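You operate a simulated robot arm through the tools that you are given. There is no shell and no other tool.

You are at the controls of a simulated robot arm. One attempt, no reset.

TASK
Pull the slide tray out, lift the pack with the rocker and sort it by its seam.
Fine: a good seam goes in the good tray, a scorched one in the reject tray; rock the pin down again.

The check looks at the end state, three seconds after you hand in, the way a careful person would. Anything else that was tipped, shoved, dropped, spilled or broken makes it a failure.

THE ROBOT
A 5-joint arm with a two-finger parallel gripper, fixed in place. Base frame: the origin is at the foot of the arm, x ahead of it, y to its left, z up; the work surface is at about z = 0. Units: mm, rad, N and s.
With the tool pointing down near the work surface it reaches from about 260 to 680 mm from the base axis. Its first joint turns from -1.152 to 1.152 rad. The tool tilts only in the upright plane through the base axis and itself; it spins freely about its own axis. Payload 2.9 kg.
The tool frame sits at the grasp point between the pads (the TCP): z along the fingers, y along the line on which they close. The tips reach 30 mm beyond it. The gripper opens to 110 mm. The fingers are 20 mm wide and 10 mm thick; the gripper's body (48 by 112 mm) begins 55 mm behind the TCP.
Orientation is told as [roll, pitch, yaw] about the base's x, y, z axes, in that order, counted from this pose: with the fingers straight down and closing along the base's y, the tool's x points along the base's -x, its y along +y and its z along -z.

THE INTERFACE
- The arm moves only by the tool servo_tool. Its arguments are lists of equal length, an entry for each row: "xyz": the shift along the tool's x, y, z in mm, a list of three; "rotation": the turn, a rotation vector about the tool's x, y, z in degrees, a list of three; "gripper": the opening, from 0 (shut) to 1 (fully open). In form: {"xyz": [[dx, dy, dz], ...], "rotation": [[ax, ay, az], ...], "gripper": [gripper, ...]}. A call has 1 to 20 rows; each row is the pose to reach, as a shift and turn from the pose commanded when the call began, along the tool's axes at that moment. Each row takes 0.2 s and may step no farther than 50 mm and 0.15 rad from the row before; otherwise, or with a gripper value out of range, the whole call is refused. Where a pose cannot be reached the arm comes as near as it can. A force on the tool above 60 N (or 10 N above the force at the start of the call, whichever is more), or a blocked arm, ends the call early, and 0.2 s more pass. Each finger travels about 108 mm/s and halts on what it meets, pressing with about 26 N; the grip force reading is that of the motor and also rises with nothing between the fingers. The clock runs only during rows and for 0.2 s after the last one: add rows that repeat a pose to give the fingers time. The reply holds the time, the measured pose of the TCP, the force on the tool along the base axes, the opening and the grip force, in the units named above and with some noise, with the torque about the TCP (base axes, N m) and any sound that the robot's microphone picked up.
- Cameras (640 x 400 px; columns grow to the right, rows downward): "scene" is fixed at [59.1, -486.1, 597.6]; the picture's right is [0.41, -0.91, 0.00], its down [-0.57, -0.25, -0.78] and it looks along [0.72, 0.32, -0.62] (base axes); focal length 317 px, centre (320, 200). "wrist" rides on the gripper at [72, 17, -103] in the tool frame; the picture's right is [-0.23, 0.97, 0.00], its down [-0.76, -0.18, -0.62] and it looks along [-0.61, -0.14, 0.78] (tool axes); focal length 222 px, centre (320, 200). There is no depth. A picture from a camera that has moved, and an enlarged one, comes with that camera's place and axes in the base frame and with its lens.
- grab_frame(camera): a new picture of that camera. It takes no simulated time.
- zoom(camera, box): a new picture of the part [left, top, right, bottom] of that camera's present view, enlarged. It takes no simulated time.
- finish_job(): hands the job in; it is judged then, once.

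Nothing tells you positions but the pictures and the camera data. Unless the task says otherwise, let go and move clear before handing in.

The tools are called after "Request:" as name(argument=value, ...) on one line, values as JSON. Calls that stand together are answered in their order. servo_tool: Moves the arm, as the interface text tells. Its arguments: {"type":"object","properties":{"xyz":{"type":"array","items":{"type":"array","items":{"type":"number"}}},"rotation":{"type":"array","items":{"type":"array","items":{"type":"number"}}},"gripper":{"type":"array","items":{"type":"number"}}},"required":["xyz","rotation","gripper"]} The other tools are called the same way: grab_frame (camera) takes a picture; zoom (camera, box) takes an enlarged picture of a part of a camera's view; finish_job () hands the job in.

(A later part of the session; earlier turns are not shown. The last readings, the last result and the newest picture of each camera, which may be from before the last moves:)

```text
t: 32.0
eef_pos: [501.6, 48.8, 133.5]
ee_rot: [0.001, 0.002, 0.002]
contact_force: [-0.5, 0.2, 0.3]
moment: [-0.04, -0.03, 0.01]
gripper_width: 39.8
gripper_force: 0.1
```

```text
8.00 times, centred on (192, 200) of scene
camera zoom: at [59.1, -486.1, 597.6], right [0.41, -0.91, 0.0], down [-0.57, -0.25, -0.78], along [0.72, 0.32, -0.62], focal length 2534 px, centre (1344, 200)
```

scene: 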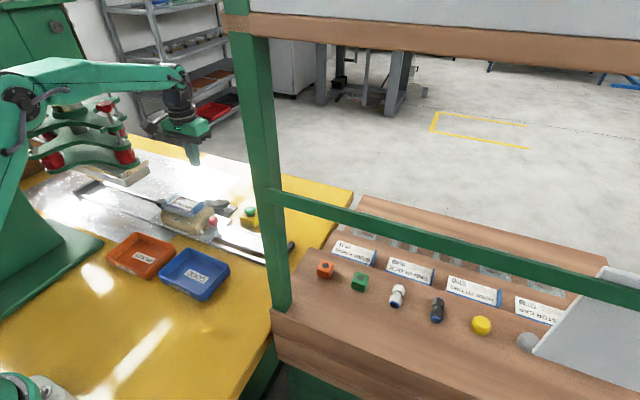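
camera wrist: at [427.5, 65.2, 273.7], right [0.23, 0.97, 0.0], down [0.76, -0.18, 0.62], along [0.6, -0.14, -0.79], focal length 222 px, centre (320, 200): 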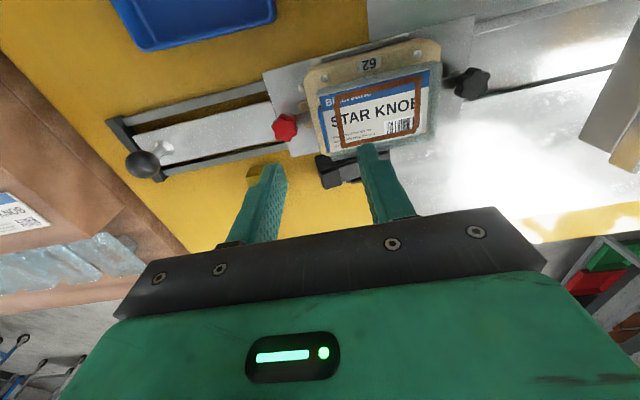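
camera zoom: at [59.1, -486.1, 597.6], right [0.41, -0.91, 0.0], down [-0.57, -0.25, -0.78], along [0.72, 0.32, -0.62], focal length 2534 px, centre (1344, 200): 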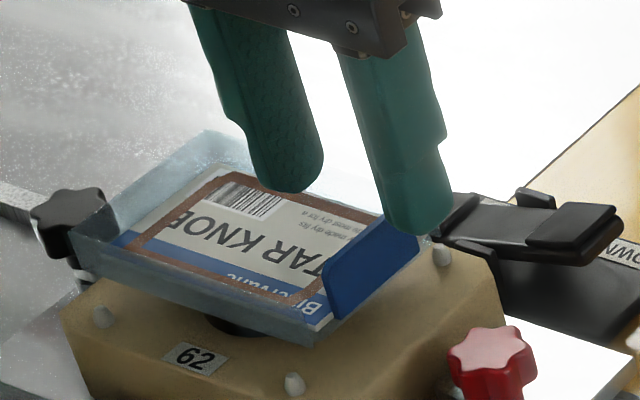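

The tab lies between the fingers, a touch toward +y. I'll shift about 1 mm and lower so the tips straddle the tab, then check the gaps.

Request:
servo_tool(xyz=[[-0.5, 1.2, 6], [-0.5, 1.2, 12], [-0.5, 1.2, 17], [-0.5, 1.2, 20], [-0.5, 1.2, 20]], rotation=[[0, 0, 0], [0, 0, 0], [0, 0, 0], [0, 0, 0], [0, 0, 0]], gripper=[0.36, 0.36, 0.36, 0.36, 0.36])

Request:
zoom(camera="wrist", box=[220, 80, 420, 205])

Request:
zoom(camera="scene", box=[152, 175, 232, 225])

```text
t: 33.2
eef_pos: [502.0, 50.8, 112.9]
ee_rot: [0.001, 0.001, 0.003]
contact_force: [0.2, -0.8, 0.1]
moment: [0.03, -0.04, 0.02]
gripper_width: 39.7
gripper_force: 0.1
```

```text
3.20 times, centred on (320, 142) of wrist
camera zoom: at [429.7, 68.6, 216.1], right [0.23, 0.97, 0.0], down [0.76, -0.18, 0.62], along [0.61, -0.14, -0.78], focal length 711 px, centre (320, 384)
```

zoom: 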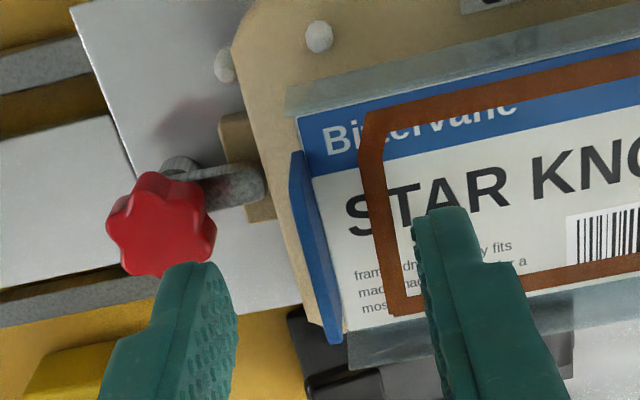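

```text
8.00 times, centred on (192, 200) of scene
camera zoom: at [59.1, -486.1, 597.6], right [0.41, -0.91, 0.0], down [-0.57, -0.25, -0.78], along [0.72, 0.32, -0.62], focal length 2534 px, centre (1344, 200)
```

zoom: 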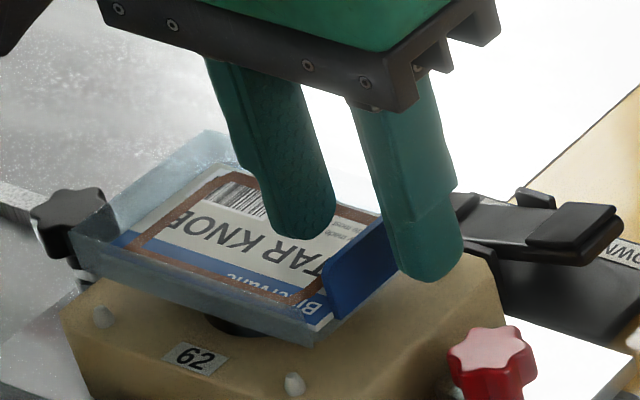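

The tips now straddle the tab at nearly its full height with no contact. I'll nudge −0.8 mm in y and close in small steps.

Request:
servo_tool(xyz=[[0, -0.8, 0], [0, -0.8, 0], [0, -0.8, 0], [0, -0.8, 0]], rotation=[[0, 0, 0], [0, 0, 0], [0, 0, 0], [0, 0, 0]], gripper=[0.3, 0.2, 0.12, 0.1])

Request:
zoom(camera="wrist", box=[220, 80, 420, 205])

Request:
zoom(camera="scene", box=[152, 175, 232, 225])

```text
t: 34.2
eef_pos: [501.3, 51.0, 111.2]
ee_rot: [0.0, 0.002, 0.001]
contact_force: [-0.5, -0.4, -1.2]
moment: [-0.01, 0.03, -0.01]
gripper_width: 11.1
gripper_force: 0.1
```

```text
3.20 times, centred on (320, 142) of wrist
camera zoom: at [429.4, 67.9, 216.1], right [0.23, 0.97, 0.0], down [0.76, -0.18, 0.62], along [0.61, -0.14, -0.78], focal length 711 px, centre (320, 384)
```

zoom: 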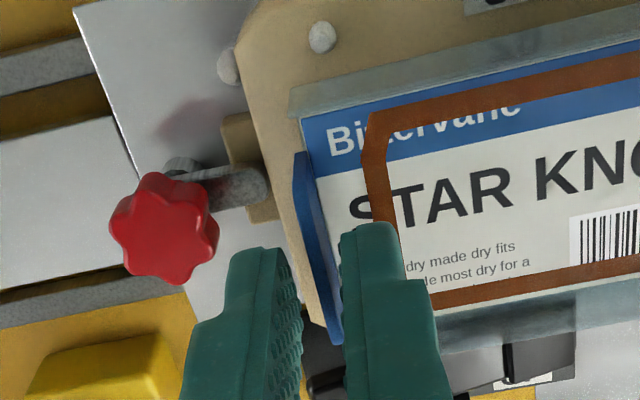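

```text
8.00 times, centred on (192, 200) of scene
camera zoom: at [59.1, -486.1, 597.6], right [0.41, -0.91, 0.0], down [-0.57, -0.25, -0.78], along [0.72, 0.32, -0.62], focal length 2534 px, centre (1344, 200)
```

zoom: 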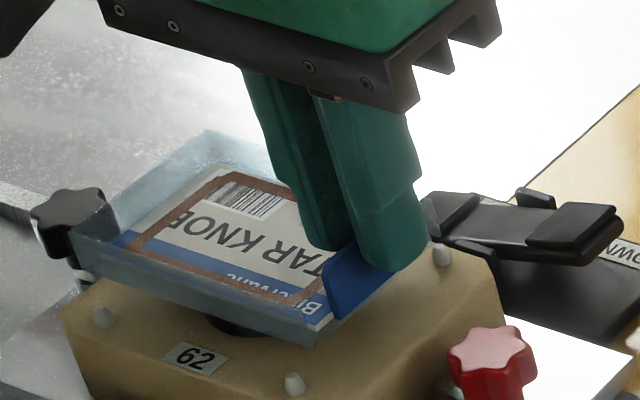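

The tab is well centred with 11 mm opening. I'll close fully on it.

Request:
servo_tool(xyz=[[0, 0, 0], [0, 0, 0], [0, 0, 0], [0, 0, 0], [0, 0, 0]], rotation=[[0, 0, 0], [0, 0, 0], [0, 0, 0], [0, 0, 0], [0, 0, 0]], gripper=[0.06, 0.03, 0, 0, 0])

Request:
zoom(camera="wrist", box=[220, 80, 420, 205])

Request:
zoom(camera="scene", box=[152, 175, 232, 225])

```text
t: 35.4
eef_pos: [501.8, 50.1, 112.7]
ee_rot: [-0.001, 0.002, 0.002]
contact_force: [-0.3, 0.4, -1.1]
moment: [0.02, -0.02, -0.01]
gripper_width: 1.3
gripper_force: 26.4
```

```text
3.20 times, centred on (320, 142) of wrist
camera zoom: at [429.4, 67.9, 216.1], right [0.23, 0.97, 0.0], down [0.76, -0.18, 0.62], along [0.61, -0.14, -0.78], focal length 711 px, centre (320, 384)
```

zoom: 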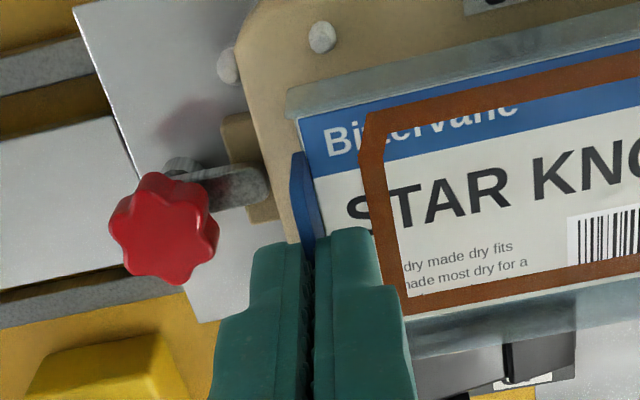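

```text
8.00 times, centred on (192, 200) of scene
camera zoom: at [59.1, -486.1, 597.6], right [0.41, -0.91, 0.0], down [-0.57, -0.25, -0.78], along [0.72, 0.32, -0.62], focal length 2534 px, centre (1344, 200)
```

zoom: 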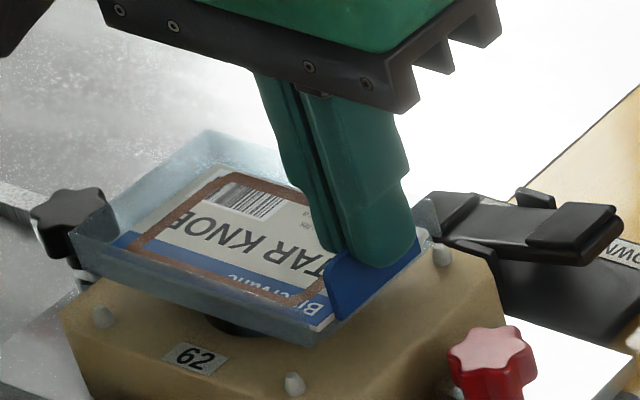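

The tab is gripped (1.3 mm thick). I'll lift slowly a little and check it holds level.

Request:
servo_tool(xyz=[[0, 0, -2], [0, 0, -5], [0, 0, -9], [0, 0, -14], [0, 0, -20], [0, 0, -20]], rotation=[[0, 0, 0], [0, 0, 0], [0, 0, 0], [0, 0, 0], [0, 0, 0], [0, 0, 0]], gripper=[0, 0, 0, 0, 0, 0])

Request:
zoom(camera="scene", box=[140, 160, 260, 235])

Request:
grab_frame(camera="wrist")

```text
t: 36.8
eef_pos: [502.1, 50.6, 132.5]
ee_rot: [0.001, 0.001, 0.002]
contact_force: [-0.7, 0.5, -1.4]
moment: [0.02, 0.01, 0.01]
gripper_width: 1.0
gripper_force: 25.7
```

```text
5.33 times, centred on (200, 198) of scene
camera zoom: at [59.1, -486.1, 597.6], right [0.41, -0.91, 0.0], down [-0.57, -0.25, -0.78], along [0.72, 0.32, -0.62], focal length 1690 px, centre (960, 213)
```

zoom: 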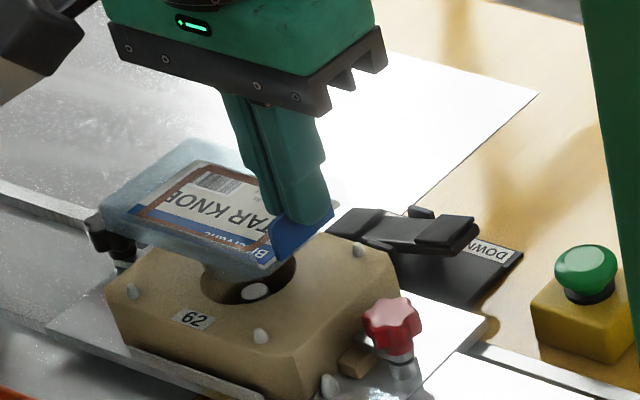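

```text
taken
camera wrist: at [429.2, 68.3, 236.1], right [0.23, 0.97, 0.0], down [0.76, -0.18, 0.62], along [0.61, -0.14, -0.78], focal length 222 px, centre (320, 200)
```

wrist: 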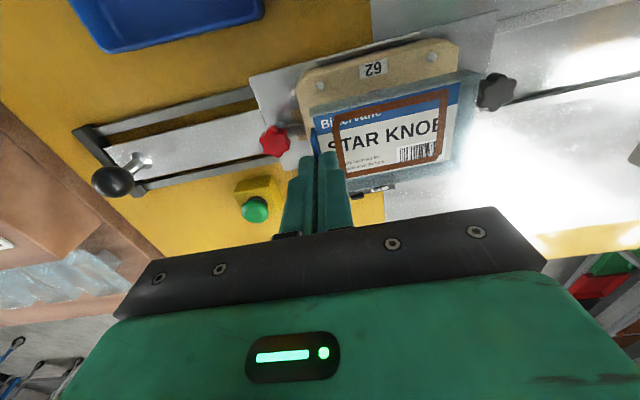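

The pack hangs level from the tab and is clear of the pin. I'll raise it and move slowly toward the reject tray, staying high.

Request:
servo_tool(xyz=[[0, 0, -10], [0, 0, -22], [0, 0, -34], [0, 0, -46], [8, 1, -50], [20, 3, -50], [34, 5, -50], [48, 7, -50], [62, 9, -50], [76, 11, -50], [90, 13, -50], [104, 16, -50], [118, 18, -50], [130, 20, -50], [138, 21, -50], [143, 22, -50], [143, 22, -50]], rotation=[[0, 0, 0], [0, 0, 0], [0, 0, 0], [0, 0, 0], [0, 0, 0], [0, 0, 0], [0, 0, 0], [0, 0, 0], [0, 0, 0], [0, 0, 0], [0, 0, 0], [0, 0, 0], [0, 0, 0], [0, 0, 0], [0, 0, 0], [0, 0, 0], [0, 0, 0]], gripper=[0, 0, 0, 0, 0, 0, 0, 0, 0, 0, 0, 0, 0, 0, 0, 0, 0])

Request:
grab_frame(camera="wrist")

Request:
zoom(camera="scene", box=[80, 160, 240, 300])

```text
t: 40.4
eef_pos: [357.8, 73.7, 182.5]
ee_rot: [0.0, 0.002, 0.001]
contact_force: [-0.2, 0.0, -0.8]
moment: [-0.03, 0.02, -0.01]
gripper_width: 1.1
gripper_force: 26.6
```

```text
taken
camera wrist: at [285.7, 90.1, 286.2], right [0.23, 0.97, 0.0], down [0.76, -0.18, 0.62], along [0.61, -0.14, -0.78], focal length 222 px, centre (320, 200)
```

wrist: 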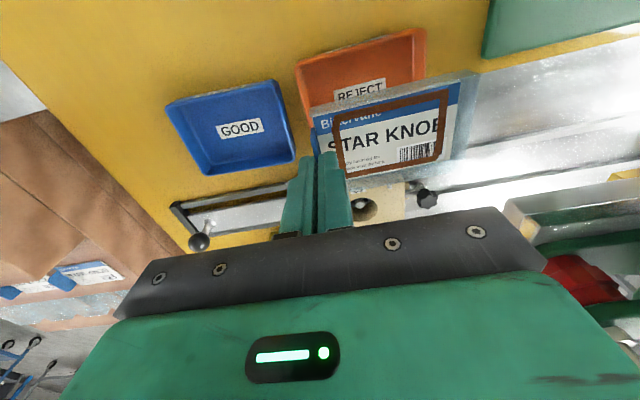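

```text
2.86 times, centred on (160, 230) of scene
camera zoom: at [59.1, -486.1, 597.6], right [0.41, -0.91, 0.0], down [-0.57, -0.25, -0.78], along [0.72, 0.32, -0.62], focal length 905 px, centre (777, 114)
```

zoom: 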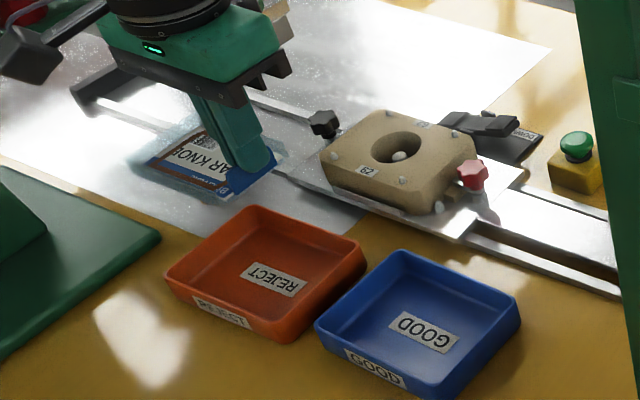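

The pack is over the reject tray area. I'll zoom in to compare pack and tray positions before lowering.

Request:
zoom(camera="wrist", box=[270, 20, 510, 190])

Request:
zoom(camera="scene", box=[100, 180, 190, 270])

```text
2.35 times, centred on (390, 105) of wrist
camera zoom: at [285.7, 90.1, 286.2], right [0.23, 0.97, 0.0], down [0.76, -0.18, 0.62], along [0.61, -0.14, -0.78], focal length 523 px, centre (155, 424)
```

zoom: 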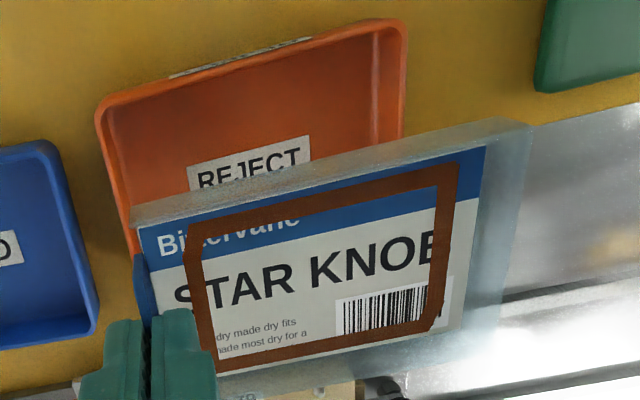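

```text
4.44 times, centred on (145, 225) of scene
camera zoom: at [59.1, -486.1, 597.6], right [0.41, -0.91, 0.0], down [-0.57, -0.25, -0.78], along [0.72, 0.32, -0.62], focal length 1408 px, centre (1098, 89)
```

zoom: 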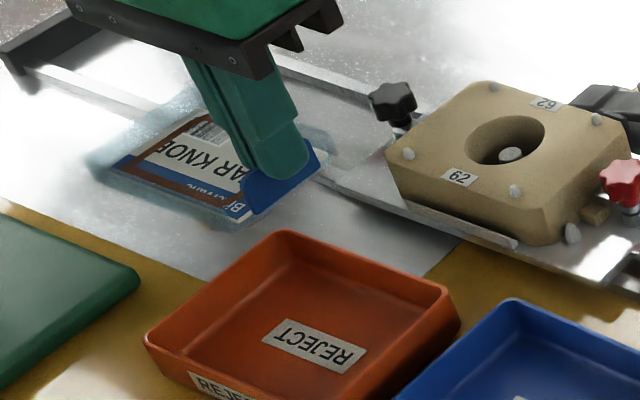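

Pack centre is about 1 mm ahead of the TCP in x, and the tray centre is near x = 358–361. I'll lower to just above the tray rim and compare the gaps.

Request:
servo_tool(xyz=[[0, 0, 12], [0, 0, 26], [0, 0, 40], [0, 0, 54], [0, 0, 66], [0, 0, 76], [0, 0, 84], [0, 0, 88], [0, 0, 88]], rotation=[[0, 0, 0], [0, 0, 0], [0, 0, 0], [0, 0, 0], [0, 0, 0], [0, 0, 0], [0, 0, 0], [0, 0, 0], [0, 0, 0]], gripper=[0, 0, 0, 0, 0, 0, 0, 0, 0])

Request:
zoom(camera="wrist", box=[270, 20, 510, 190])

Request:
zoom(camera="scene", box=[95, 205, 191, 265])

```text
t: 42.4
eef_pos: [359.2, 73.6, 94.8]
ee_rot: [0.0, 0.003, 0.002]
contact_force: [1.0, 0.8, -1.0]
moment: [-0.03, 0.04, -0.01]
gripper_width: 0.9
gripper_force: 26.2
```

```text
2.35 times, centred on (390, 105) of wrist
camera zoom: at [286.0, 90.0, 198.1], right [0.23, 0.97, 0.0], down [0.76, -0.18, 0.62], along [0.61, -0.14, -0.78], focal length 523 px, centre (155, 424)
```

zoom: 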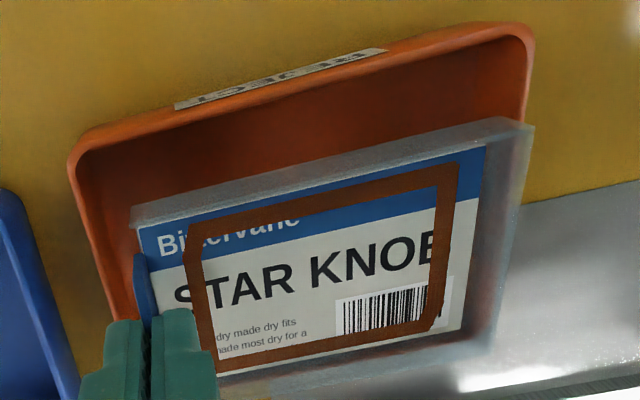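

```text
6.67 times, centred on (143, 235) of scene
camera zoom: at [59.1, -486.1, 597.6], right [0.41, -0.91, 0.0], down [-0.57, -0.25, -0.78], along [0.72, 0.32, -0.62], focal length 2112 px, centre (1500, -33)
```

zoom: 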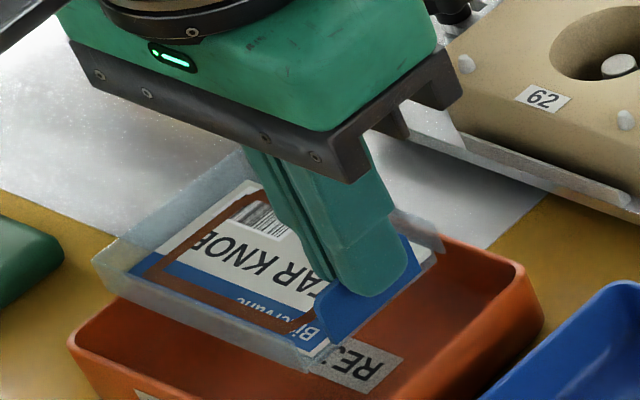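

Pack and tray line up well in y; a 2 mm shift in +x centres it in x too. I'll lower into the tray in small steps.

Request:
servo_tool(xyz=[[-1, 0, 2], [-2, 0, 6], [-2, 0, 11], [-2, 0, 16], [-2, 0, 21], [-2, 0, 26], [-2, 0, 26]], rotation=[[0, 0, 0], [0, 0, 0], [0, 0, 0], [0, 0, 0], [0, 0, 0], [0, 0, 0], [0, 0, 0]], gripper=[0, 0, 0, 0, 0, 0, 0])

Request:
zoom(camera="wrist", box=[270, 20, 510, 190])

Request:
zoom(camera="scene", box=[95, 220, 191, 280])

```text
t: 44.0
eef_pos: [360.2, 73.5, 68.7]
ee_rot: [0.001, 0.0, 0.001]
contact_force: [0.0, -0.2, 5.2]
moment: [0.15, -0.1, -0.1]
gripper_width: 0.2
gripper_force: 26.1
```

```text
2.35 times, centred on (390, 105) of wrist
camera zoom: at [288.3, 90.6, 172.1], right [0.23, 0.97, 0.0], down [0.76, -0.18, 0.62], along [0.61, -0.14, -0.78], focal length 523 px, centre (155, 424)
```

zoom: 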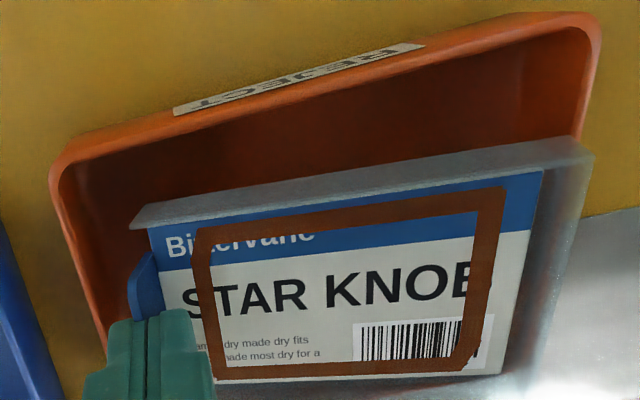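

```text
6.67 times, centred on (143, 250) of scene
camera zoom: at [59.1, -486.1, 597.6], right [0.41, -0.91, 0.0], down [-0.57, -0.25, -0.78], along [0.72, 0.32, -0.62], focal length 2112 px, centre (1500, -133)
```

zoom: 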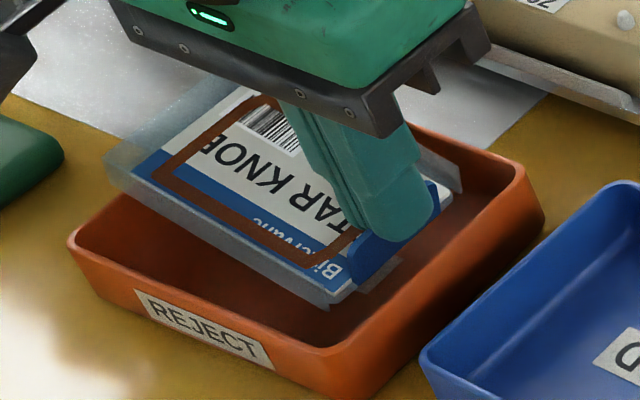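

There's contact and the pack is tilting — its +y end seems to be touching the tray's +y wall. I'll back up and reassess the alignment.

Request:
servo_tool(xyz=[[0, 0, -4], [0, 0, -10], [0, 0, -18], [0, 0, -26], [0, 0, -26]], rotation=[[0, 0, 0], [0, 0, 0], [0, 0, 0], [0, 0, 0], [0, 0, 0]], gripper=[0, 0, 0, 0, 0])

Request:
grab_frame(camera="wrist")

Request:
zoom(camera="scene", box=[85, 200, 197, 280])

```text
t: 45.2
eef_pos: [359.6, 72.5, 93.6]
ee_rot: [0.0, 0.003, 0.001]
contact_force: [-0.4, 0.7, -0.2]
moment: [-0.03, 0.0, 0.01]
gripper_width: 0.0
gripper_force: 26.1
```

```text
taken
camera wrist: at [288.4, 89.8, 197.4], right [0.23, 0.97, 0.0], down [0.76, -0.18, 0.62], along [0.61, -0.14, -0.78], focal length 222 px, centre (320, 200)
```

wrist: 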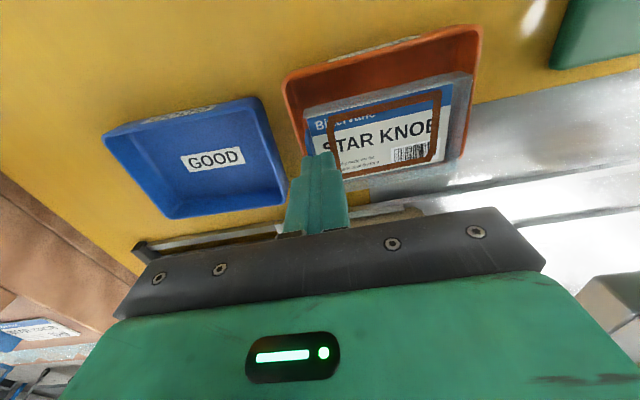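

```text
5.00 times, centred on (141, 240) of scene
camera zoom: at [59.1, -486.1, 597.6], right [0.41, -0.91, 0.0], down [-0.57, -0.25, -0.78], along [0.72, 0.32, -0.62], focal length 1584 px, centre (1215, 0)
```

zoom: 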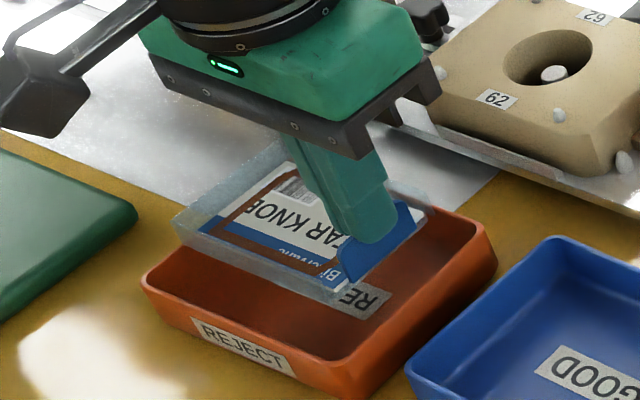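

The tab slipped from the grip, and the pack was left at the tray. I'll zoom in to see how it is lying.

Request:
zoom(camera="wrist", box=[270, 15, 510, 215])

Request:
zoom(camera="scene", box=[105, 220, 191, 280])

```text
2.00 times, centred on (390, 115) of wrist
camera zoom: at [288.4, 89.8, 197.4], right [0.23, 0.97, 0.0], down [0.76, -0.18, 0.62], along [0.61, -0.14, -0.78], focal length 444 px, centre (180, 370)
```

zoom: 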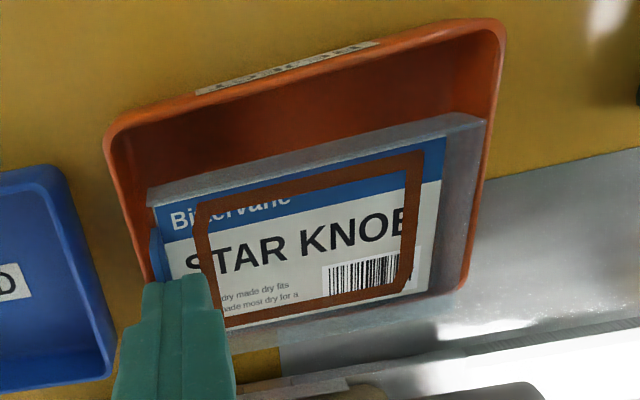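

```text
6.67 times, centred on (148, 250) of scene
camera zoom: at [59.1, -486.1, 597.6], right [0.41, -0.91, 0.0], down [-0.57, -0.25, -0.78], along [0.72, 0.32, -0.62], focal length 2112 px, centre (1467, -133)
```

zoom: 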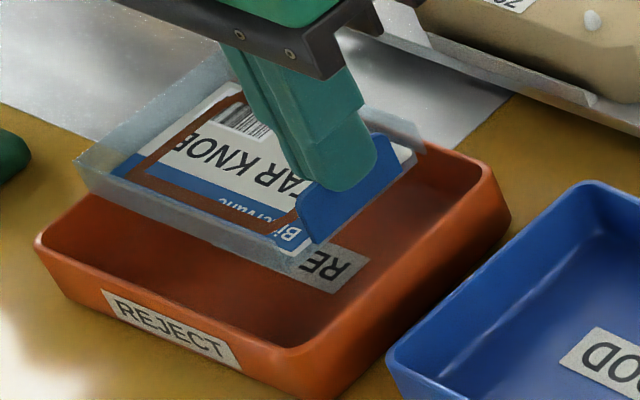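

It's unclear whether the tab is still held. I'll look more closely at the fingers and the tab.

Request:
zoom(camera="wrist", box=[290, 110, 370, 160])

Request:
zoom(camera="scene", box=[132, 232, 172, 257])

Request:
zoom(camera="scene", box=[105, 225, 185, 275])

```text
8.00 times, centred on (330, 135) of wrist
camera zoom: at [288.4, 89.8, 197.4], right [0.23, 0.97, 0.0], down [0.76, -0.18, 0.62], along [0.61, -0.14, -0.78], focal length 1777 px, centre (240, 720)
```

zoom: 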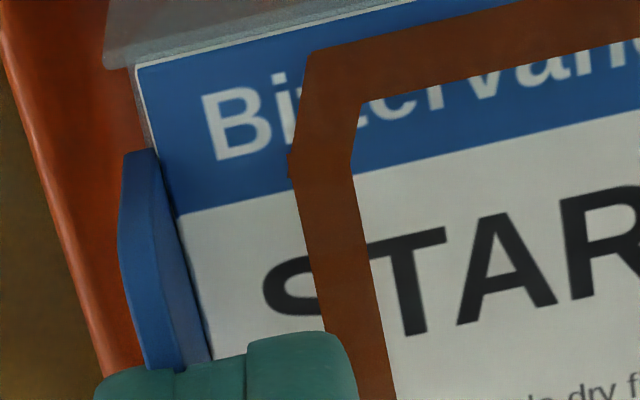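

```text
16.00 times, centred on (152, 244) of scene
camera zoom: at [59.1, -486.1, 597.6], right [0.41, -0.91, 0.0], down [-0.57, -0.25, -0.78], along [0.72, 0.32, -0.62], focal length 5069 px, centre (3008, -512)
```

zoom: 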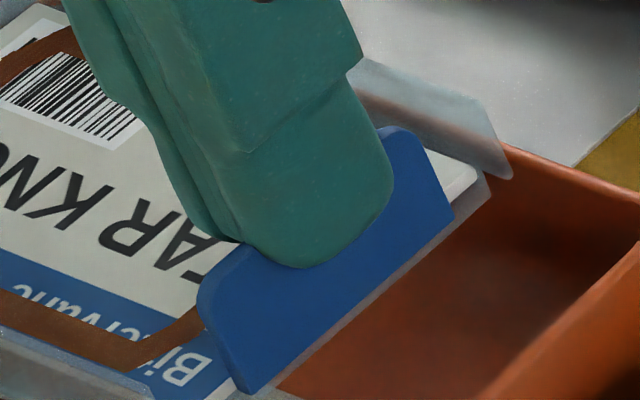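

```text
8.00 times, centred on (145, 250) of scene
camera zoom: at [59.1, -486.1, 597.6], right [0.41, -0.91, 0.0], down [-0.57, -0.25, -0.78], along [0.72, 0.32, -0.62], focal length 2534 px, centre (1720, -200)
```

zoom: 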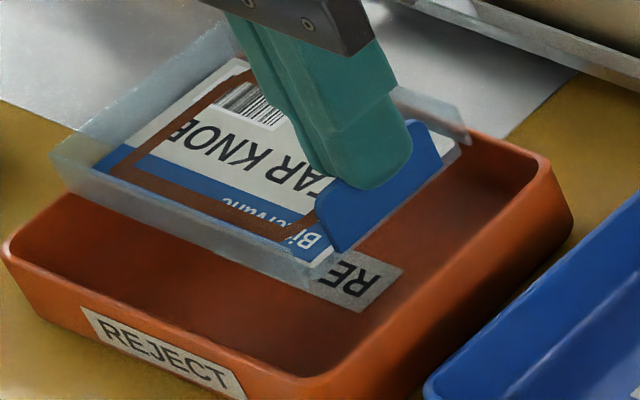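

The pack appears to still be hanging near its earlier height, though the grip reading is ambiguous. I'll raise just 8 mm to test whether it follows.

Request:
servo_tool(xyz=[[0, 0, -2], [0, 0, -4], [0, 0, -6], [0, 0, -8], [0, 0, -8]], rotation=[[0, 0, 0], [0, 0, 0], [0, 0, 0], [0, 0, 0], [0, 0, 0]], gripper=[0, 0, 0, 0, 0])

Request:
zoom(camera="wrist", box=[270, 15, 510, 215])

Request:
zoom(camera="scene", box=[105, 225, 185, 275])

```text
t: 46.4
eef_pos: [359.6, 72.2, 102.9]
ee_rot: [0.001, 0.002, 0.002]
contact_force: [-0.1, -0.2, -0.2]
moment: [-0.03, 0.0, -0.01]
gripper_width: 0.0
gripper_force: 26.1
```

```text
2.00 times, centred on (390, 115) of wrist
camera zoom: at [287.9, 89.7, 206.4], right [0.23, 0.97, 0.0], down [0.76, -0.18, 0.62], along [0.61, -0.14, -0.78], focal length 444 px, centre (180, 370)
```

zoom: 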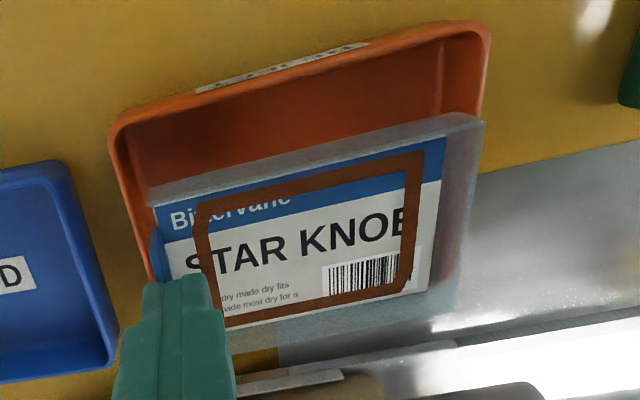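

```text
8.00 times, centred on (145, 250) of scene
camera zoom: at [59.1, -486.1, 597.6], right [0.41, -0.91, 0.0], down [-0.57, -0.25, -0.78], along [0.72, 0.32, -0.62], focal length 2534 px, centre (1720, -200)
```

zoom: 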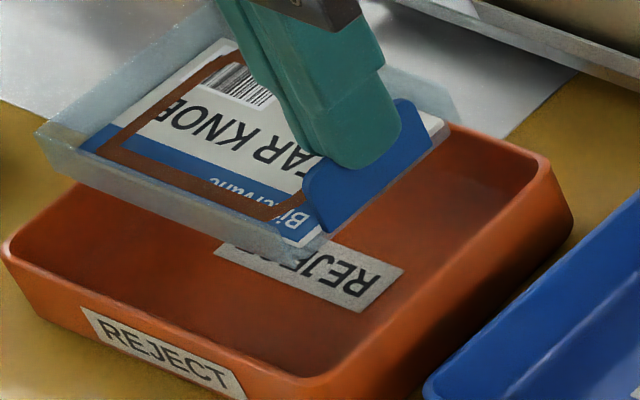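

The pack did follow, so it's still held by the tab, slightly sagging. The earlier tilt may come from something bulging under the pack; I'll zoom underneath it.

Request:
zoom(camera="scene", box=[105, 235, 161, 270])

```text
11.43 times, centred on (133, 252) of scene
camera zoom: at [59.1, -486.1, 597.6], right [0.41, -0.91, 0.0], down [-0.57, -0.25, -0.78], along [0.72, 0.32, -0.62], focal length 3621 px, centre (2457, -400)
```

zoom: 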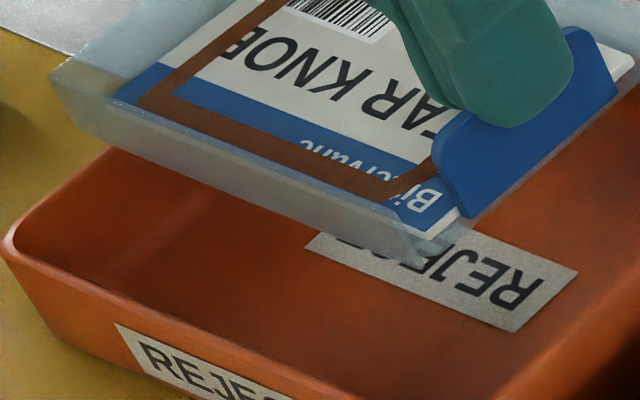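

The pin's raised top (z ≈ 40) versus the pack rim (z ≈ 77) tells me the product bulges about 27 mm below the flange, so the earlier contact was simply the bulge meeting the tray floor. I'll lower again with a small y shift, stopping right as it touches (TCP ≈ 77).

Request:
servo_tool(xyz=[[0, 2, 4], [0, 3, 10], [0, 3, 15], [0, 3, 19], [0, 3, 22], [0, 3, 22]], rotation=[[0, 0, 0], [0, 0, 0], [0, 0, 0], [0, 0, 0], [0, 0, 0], [0, 0, 0]], gripper=[0, 0, 0, 0, 0, 0])

Request:
zoom(camera="wrist", box=[270, 15, 510, 215])

Request:
zoom(camera="scene", box=[105, 225, 185, 275])

```text
t: 47.8
eef_pos: [358.9, 75.1, 81.1]
ee_rot: [0.0, 0.002, 0.003]
contact_force: [0.3, -0.2, -0.1]
moment: [0.01, 0.01, 0.03]
gripper_width: 0.1
gripper_force: 26.4
```

```text
2.00 times, centred on (390, 115) of wrist
camera zoom: at [287.7, 92.6, 184.3], right [0.23, 0.97, 0.0], down [0.76, -0.18, 0.62], along [0.61, -0.14, -0.78], focal length 444 px, centre (180, 370)
```

zoom: 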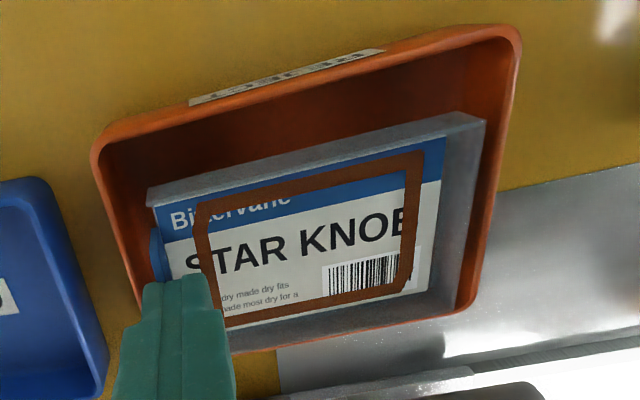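

```text
8.00 times, centred on (145, 250) of scene
camera zoom: at [59.1, -486.1, 597.6], right [0.41, -0.91, 0.0], down [-0.57, -0.25, -0.78], along [0.72, 0.32, -0.62], focal length 2534 px, centre (1720, -200)
```

zoom: 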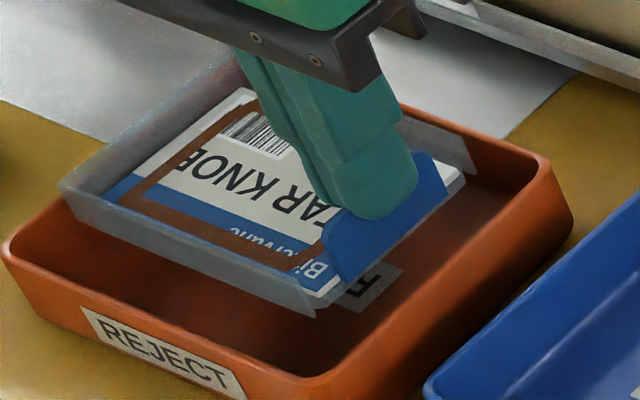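

No contact yet and the pack is within the tray outline. I'll continue down in small steps.

Request:
servo_tool(xyz=[[0, 0, 1.5], [0, 0, 3], [0, 0, 4.5], [0, 0, 4.5]], rotation=[[0, 0, 0], [0, 0, 0], [0, 0, 0], [0, 0, 0]], gripper=[0, 0, 0, 0])

Request:
zoom(camera="wrist", box=[270, 15, 510, 215])

Request:
zoom(camera="scene", box=[105, 225, 185, 275])

```text
t: 48.8
eef_pos: [361.1, 75.5, 76.7]
ee_rot: [0.001, 0.001, 0.001]
contact_force: [1.5, -0.7, 2.6]
moment: [-0.01, -0.02, -0.02]
gripper_width: 0.1
gripper_force: 25.7
```

```text
2.00 times, centred on (390, 115) of wrist
camera zoom: at [288.4, 93.0, 179.6], right [0.23, 0.97, 0.0], down [0.76, -0.18, 0.62], along [0.61, -0.14, -0.78], focal length 444 px, centre (180, 370)
```

zoom: 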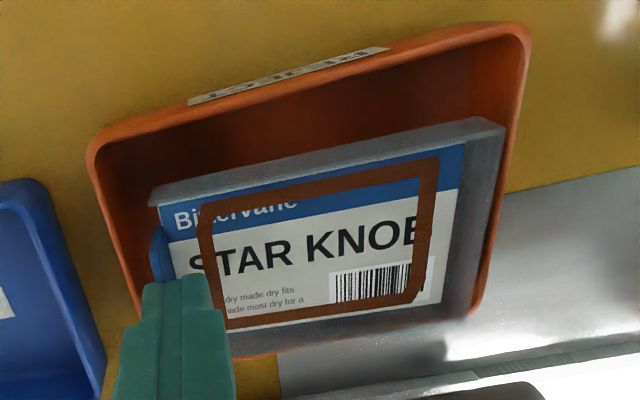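

```text
8.00 times, centred on (145, 250) of scene
camera zoom: at [59.1, -486.1, 597.6], right [0.41, -0.91, 0.0], down [-0.57, -0.25, -0.78], along [0.72, 0.32, -0.62], focal length 2534 px, centre (1720, -200)
```

zoom: 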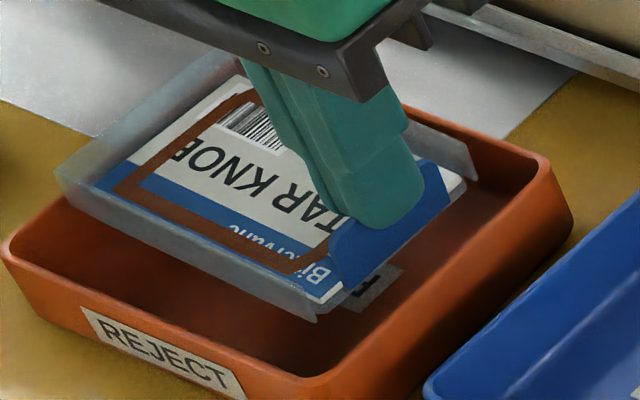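

It touches the floor right at the predicted height with a light 2.6 N load. I'll ease up 1 mm and release the tab.

Request:
servo_tool(xyz=[[0, 0, -1], [0, 0, -1], [0, 0, -1], [0, 0, -1], [0, 0, -1], [0, 0, -1]], rotation=[[0, 0, 0], [0, 0, 0], [0, 0, 0], [0, 0, 0], [0, 0, 0], [0, 0, 0]], gripper=[0, 0.03, 0.06, 0.1, 0.15, 0.18])

Request:
zoom(camera="wrist", box=[270, 15, 510, 215])

Request:
zoom(camera="scene", box=[105, 225, 185, 275])

```text
t: 50.2
eef_pos: [360.9, 76.1, 77.5]
ee_rot: [-0.001, 0.004, 0.002]
contact_force: [0.2, -0.3, 1.9]
moment: [0.02, 0.01, 0.02]
gripper_width: 19.7
gripper_force: 0.1
```

```text
2.00 times, centred on (390, 115) of wrist
camera zoom: at [288.7, 92.8, 180.5], right [0.23, 0.97, 0.0], down [0.76, -0.18, 0.62], along [0.61, -0.14, -0.78], focal length 444 px, centre (180, 370)
```

zoom: 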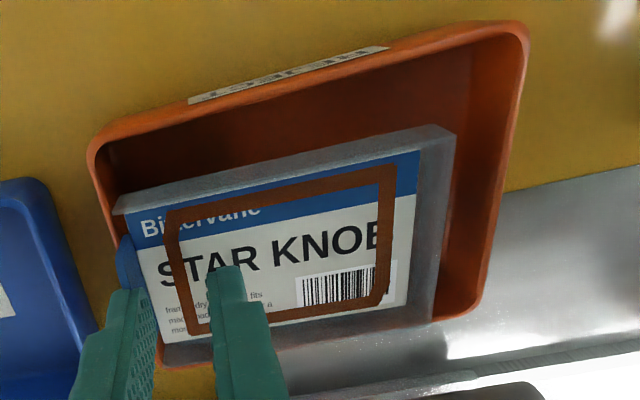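

```text
8.00 times, centred on (145, 250) of scene
camera zoom: at [59.1, -486.1, 597.6], right [0.41, -0.91, 0.0], down [-0.57, -0.25, -0.78], along [0.72, 0.32, -0.62], focal length 2534 px, centre (1720, -200)
```

zoom: 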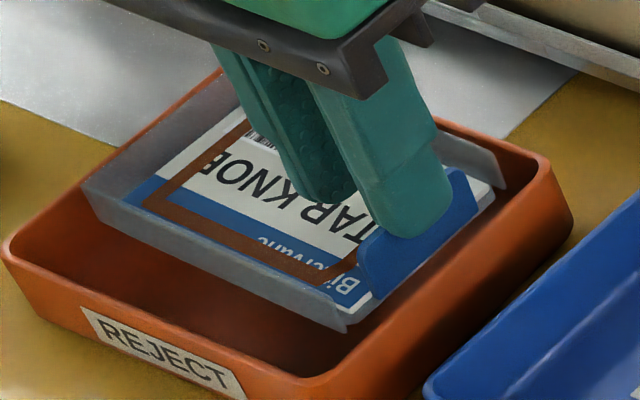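

Opening dragged the pack about 9 mm toward −y; the tab seems stuck to the −y finger. I'll shift back +9 mm so the pack is centred, then raise a little and see whether it lets go.

Request:
servo_tool(xyz=[[0, 3, 0], [0, 6, 0], [0, 9, 0], [0, 9, 0], [0, 9, -2], [0, 9, -4], [0, 9, -6], [0, 9, -6]], rotation=[[0, 0, 0], [0, 0, 0], [0, 0, 0], [0, 0, 0], [0, 0, 0], [0, 0, 0], [0, 0, 0], [0, 0, 0]], gripper=[0.18, 0.18, 0.18, 0.18, 0.18, 0.18, 0.18, 0.18])

Request:
zoom(camera="wrist", box=[270, 15, 510, 215])

Request:
zoom(camera="scene", box=[105, 225, 185, 275])

```text
t: 52.0
eef_pos: [359.9, 84.4, 82.1]
ee_rot: [-0.001, 0.002, 0.003]
contact_force: [-0.2, -0.9, -1.1]
moment: [-0.01, 0.02, -0.02]
gripper_width: 19.9
gripper_force: 0.0
```

```text
2.00 times, centred on (390, 115) of wrist
camera zoom: at [288.5, 102.1, 185.9], right [0.23, 0.97, 0.0], down [0.76, -0.18, 0.62], along [0.61, -0.14, -0.78], focal length 444 px, centre (180, 370)
```

zoom: 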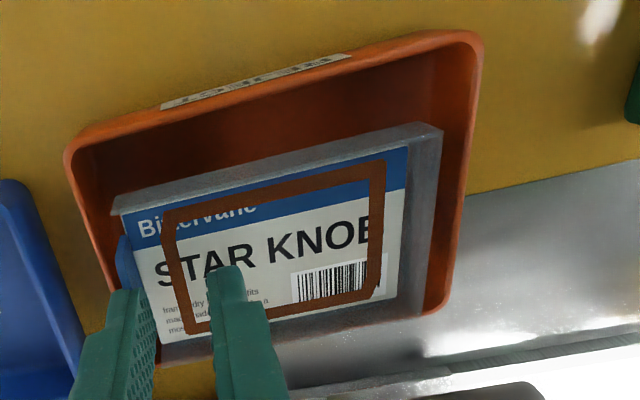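

```text
8.00 times, centred on (145, 250) of scene
camera zoom: at [59.1, -486.1, 597.6], right [0.41, -0.91, 0.0], down [-0.57, -0.25, -0.78], along [0.72, 0.32, -0.62], focal length 2534 px, centre (1720, -200)
```

zoom: 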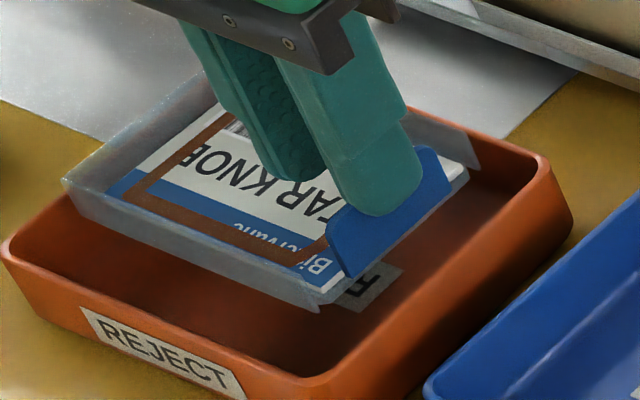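

The pack is still hanging from the −y finger alone. I'll look closely at how the tab and that finger meet.

Request:
zoom(camera="scene", box=[138, 236, 168, 262])

Request:
zoom(camera="wrist", box=[290, 120, 370, 200])

```text
15.38 times, centred on (153, 249) of scene
camera zoom: at [59.1, -486.1, 597.6], right [0.41, -0.91, 0.0], down [-0.57, -0.25, -0.78], along [0.72, 0.32, -0.62], focal length 4874 px, centre (2889, -554)
```

zoom: 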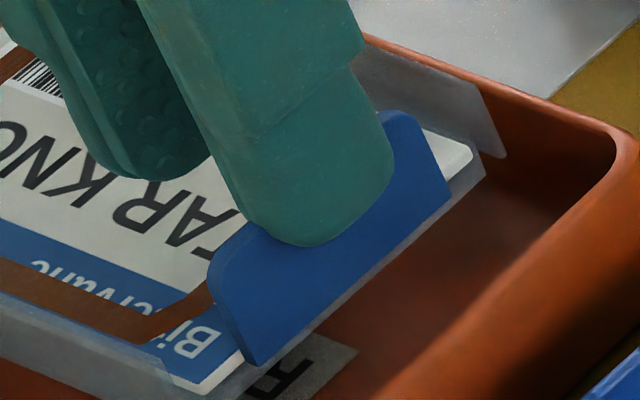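

```text
5.00 times, centred on (330, 160) of wrist
camera zoom: at [288.5, 102.1, 185.9], right [0.23, 0.97, 0.0], down [0.76, -0.18, 0.62], along [0.61, -0.14, -0.78], focal length 1111 px, centre (270, 400)
```

zoom: 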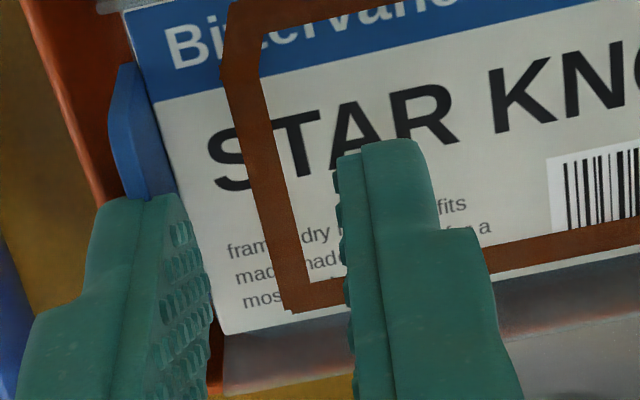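

The tab is wedged in the −y finger's pad. I'll set the pack back on the tray floor, then spread the fingers while holding the −y finger still, so the inner finger can brace against the pack's far wall and strip the tab off.

Request:
servo_tool(xyz=[[0, 0, 2], [0, 0, 4], [0, 0, 5], [0, 0, 5]], rotation=[[0, 0, 0], [0, 0, 0], [0, 0, 0], [0, 0, 0]], gripper=[0.18, 0.18, 0.18, 0.18])

Request:
zoom(camera="scene", box=[105, 225, 185, 275])

```text
t: 53.0
eef_pos: [361.0, 84.8, 77.8]
ee_rot: [0.0, 0.003, 0.001]
contact_force: [-1.1, -0.5, 1.9]
moment: [-0.02, -0.07, 0.01]
gripper_width: 20.3
gripper_force: 0.2
```

```text
8.00 times, centred on (145, 250) of scene
camera zoom: at [59.1, -486.1, 597.6], right [0.41, -0.91, 0.0], down [-0.57, -0.25, -0.78], along [0.72, 0.32, -0.62], focal length 2534 px, centre (1720, -200)
```

zoom: 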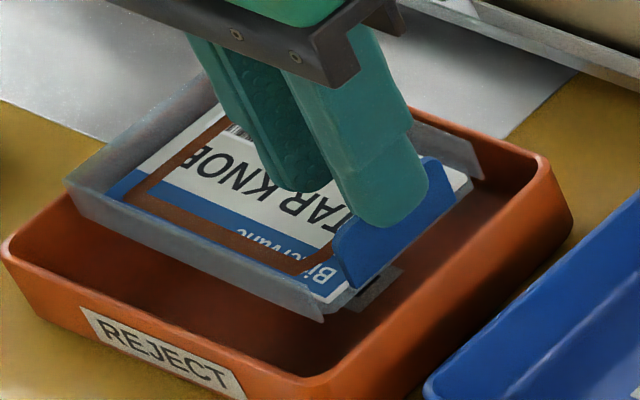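

It's resting lightly on the floor. Now I'll spread the fingers in step with a +y shift so the −y finger stays still.

Request:
servo_tool(xyz=[[0, 3, 0], [0, 6, 0], [0, 9, 0], [0, 12, 0], [0, 15, 0], [0, 15, 0]], rotation=[[0, 0, 0], [0, 0, 0], [0, 0, 0], [0, 0, 0], [0, 0, 0], [0, 0, 0]], gripper=[0.235, 0.29, 0.345, 0.4, 0.453, 0.453])

Request:
zoom(camera="scene", box=[105, 225, 185, 275])

Request:
zoom(camera="wrist", box=[230, 15, 510, 215])

```text
t: 54.4
eef_pos: [360.9, 100.5, 78.0]
ee_rot: [0.0, 0.002, 0.001]
contact_force: [-1.4, -1.5, 2.3]
moment: [-0.08, -0.01, 0.02]
gripper_width: 50.2
gripper_force: 0.3
```

```text
8.00 times, centred on (145, 250) of scene
camera zoom: at [59.1, -486.1, 597.6], right [0.41, -0.91, 0.0], down [-0.57, -0.25, -0.78], along [0.72, 0.32, -0.62], focal length 2534 px, centre (1720, -200)
```

zoom: 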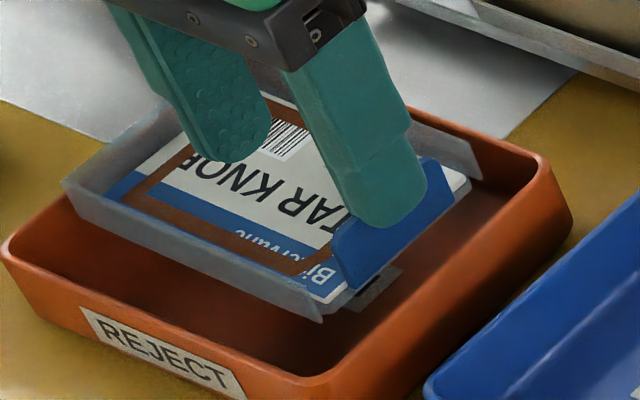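

```text
2.00 times, centred on (370, 115) of wrist
camera zoom: at [288.2, 117.1, 181.3], right [0.23, 0.97, 0.0], down [0.76, -0.18, 0.62], along [0.61, -0.14, -0.78], focal length 444 px, centre (220, 370)
```

zoom: 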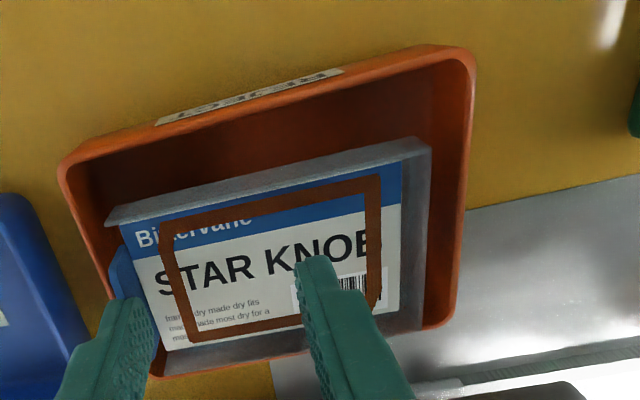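

The pack stays put as the fingers spread. I'll continue until the inner finger nears the pack's +y wall.

Request:
servo_tool(xyz=[[0, 3, 0], [0, 6, 0], [0, 9, 0], [0, 12, 0], [0, 13.5, 0], [0, 13.5, 0]], rotation=[[0, 0, 0], [0, 0, 0], [0, 0, 0], [0, 0, 0], [0, 0, 0], [0, 0, 0]], gripper=[0.508, 0.563, 0.618, 0.672, 0.7, 0.7])

Request:
zoom(camera="scene", box=[105, 225, 185, 275])

Request:
zoom(camera="wrist", box=[230, 15, 510, 215])

```text
t: 55.8
eef_pos: [359.6, 114.0, 77.8]
ee_rot: [0.0, 0.001, 0.002]
contact_force: [0.9, -0.3, 1.0]
moment: [-0.01, 0.0, -0.01]
gripper_width: 77.2
gripper_force: 0.1
```

```text
8.00 times, centred on (145, 250) of scene
camera zoom: at [59.1, -486.1, 597.6], right [0.41, -0.91, 0.0], down [-0.57, -0.25, -0.78], along [0.72, 0.32, -0.62], focal length 2534 px, centre (1720, -200)
```

zoom: 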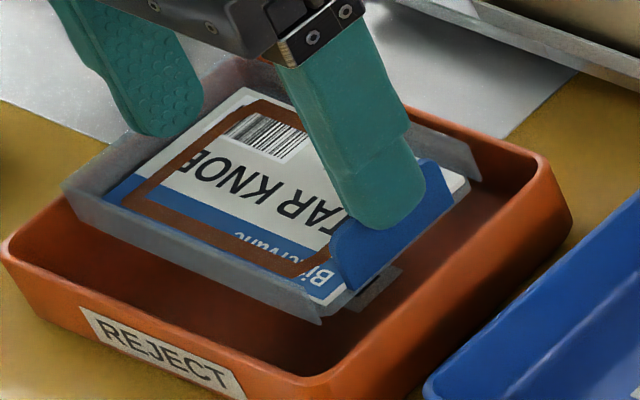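

```text
2.00 times, centred on (370, 115) of wrist
camera zoom: at [287.4, 130.3, 181.5], right [0.23, 0.97, 0.0], down [0.76, -0.18, 0.62], along [0.61, -0.14, -0.78], focal length 444 px, centre (220, 370)
```

zoom: 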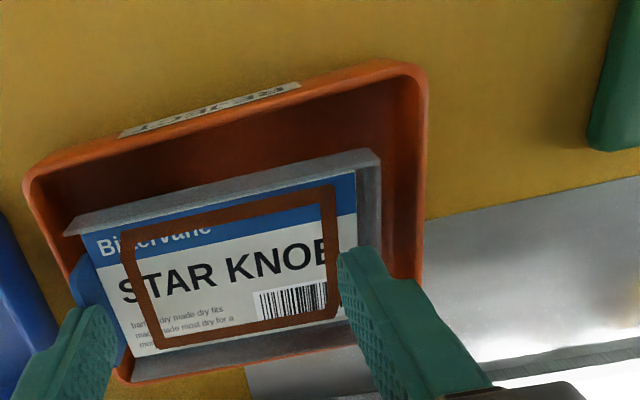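

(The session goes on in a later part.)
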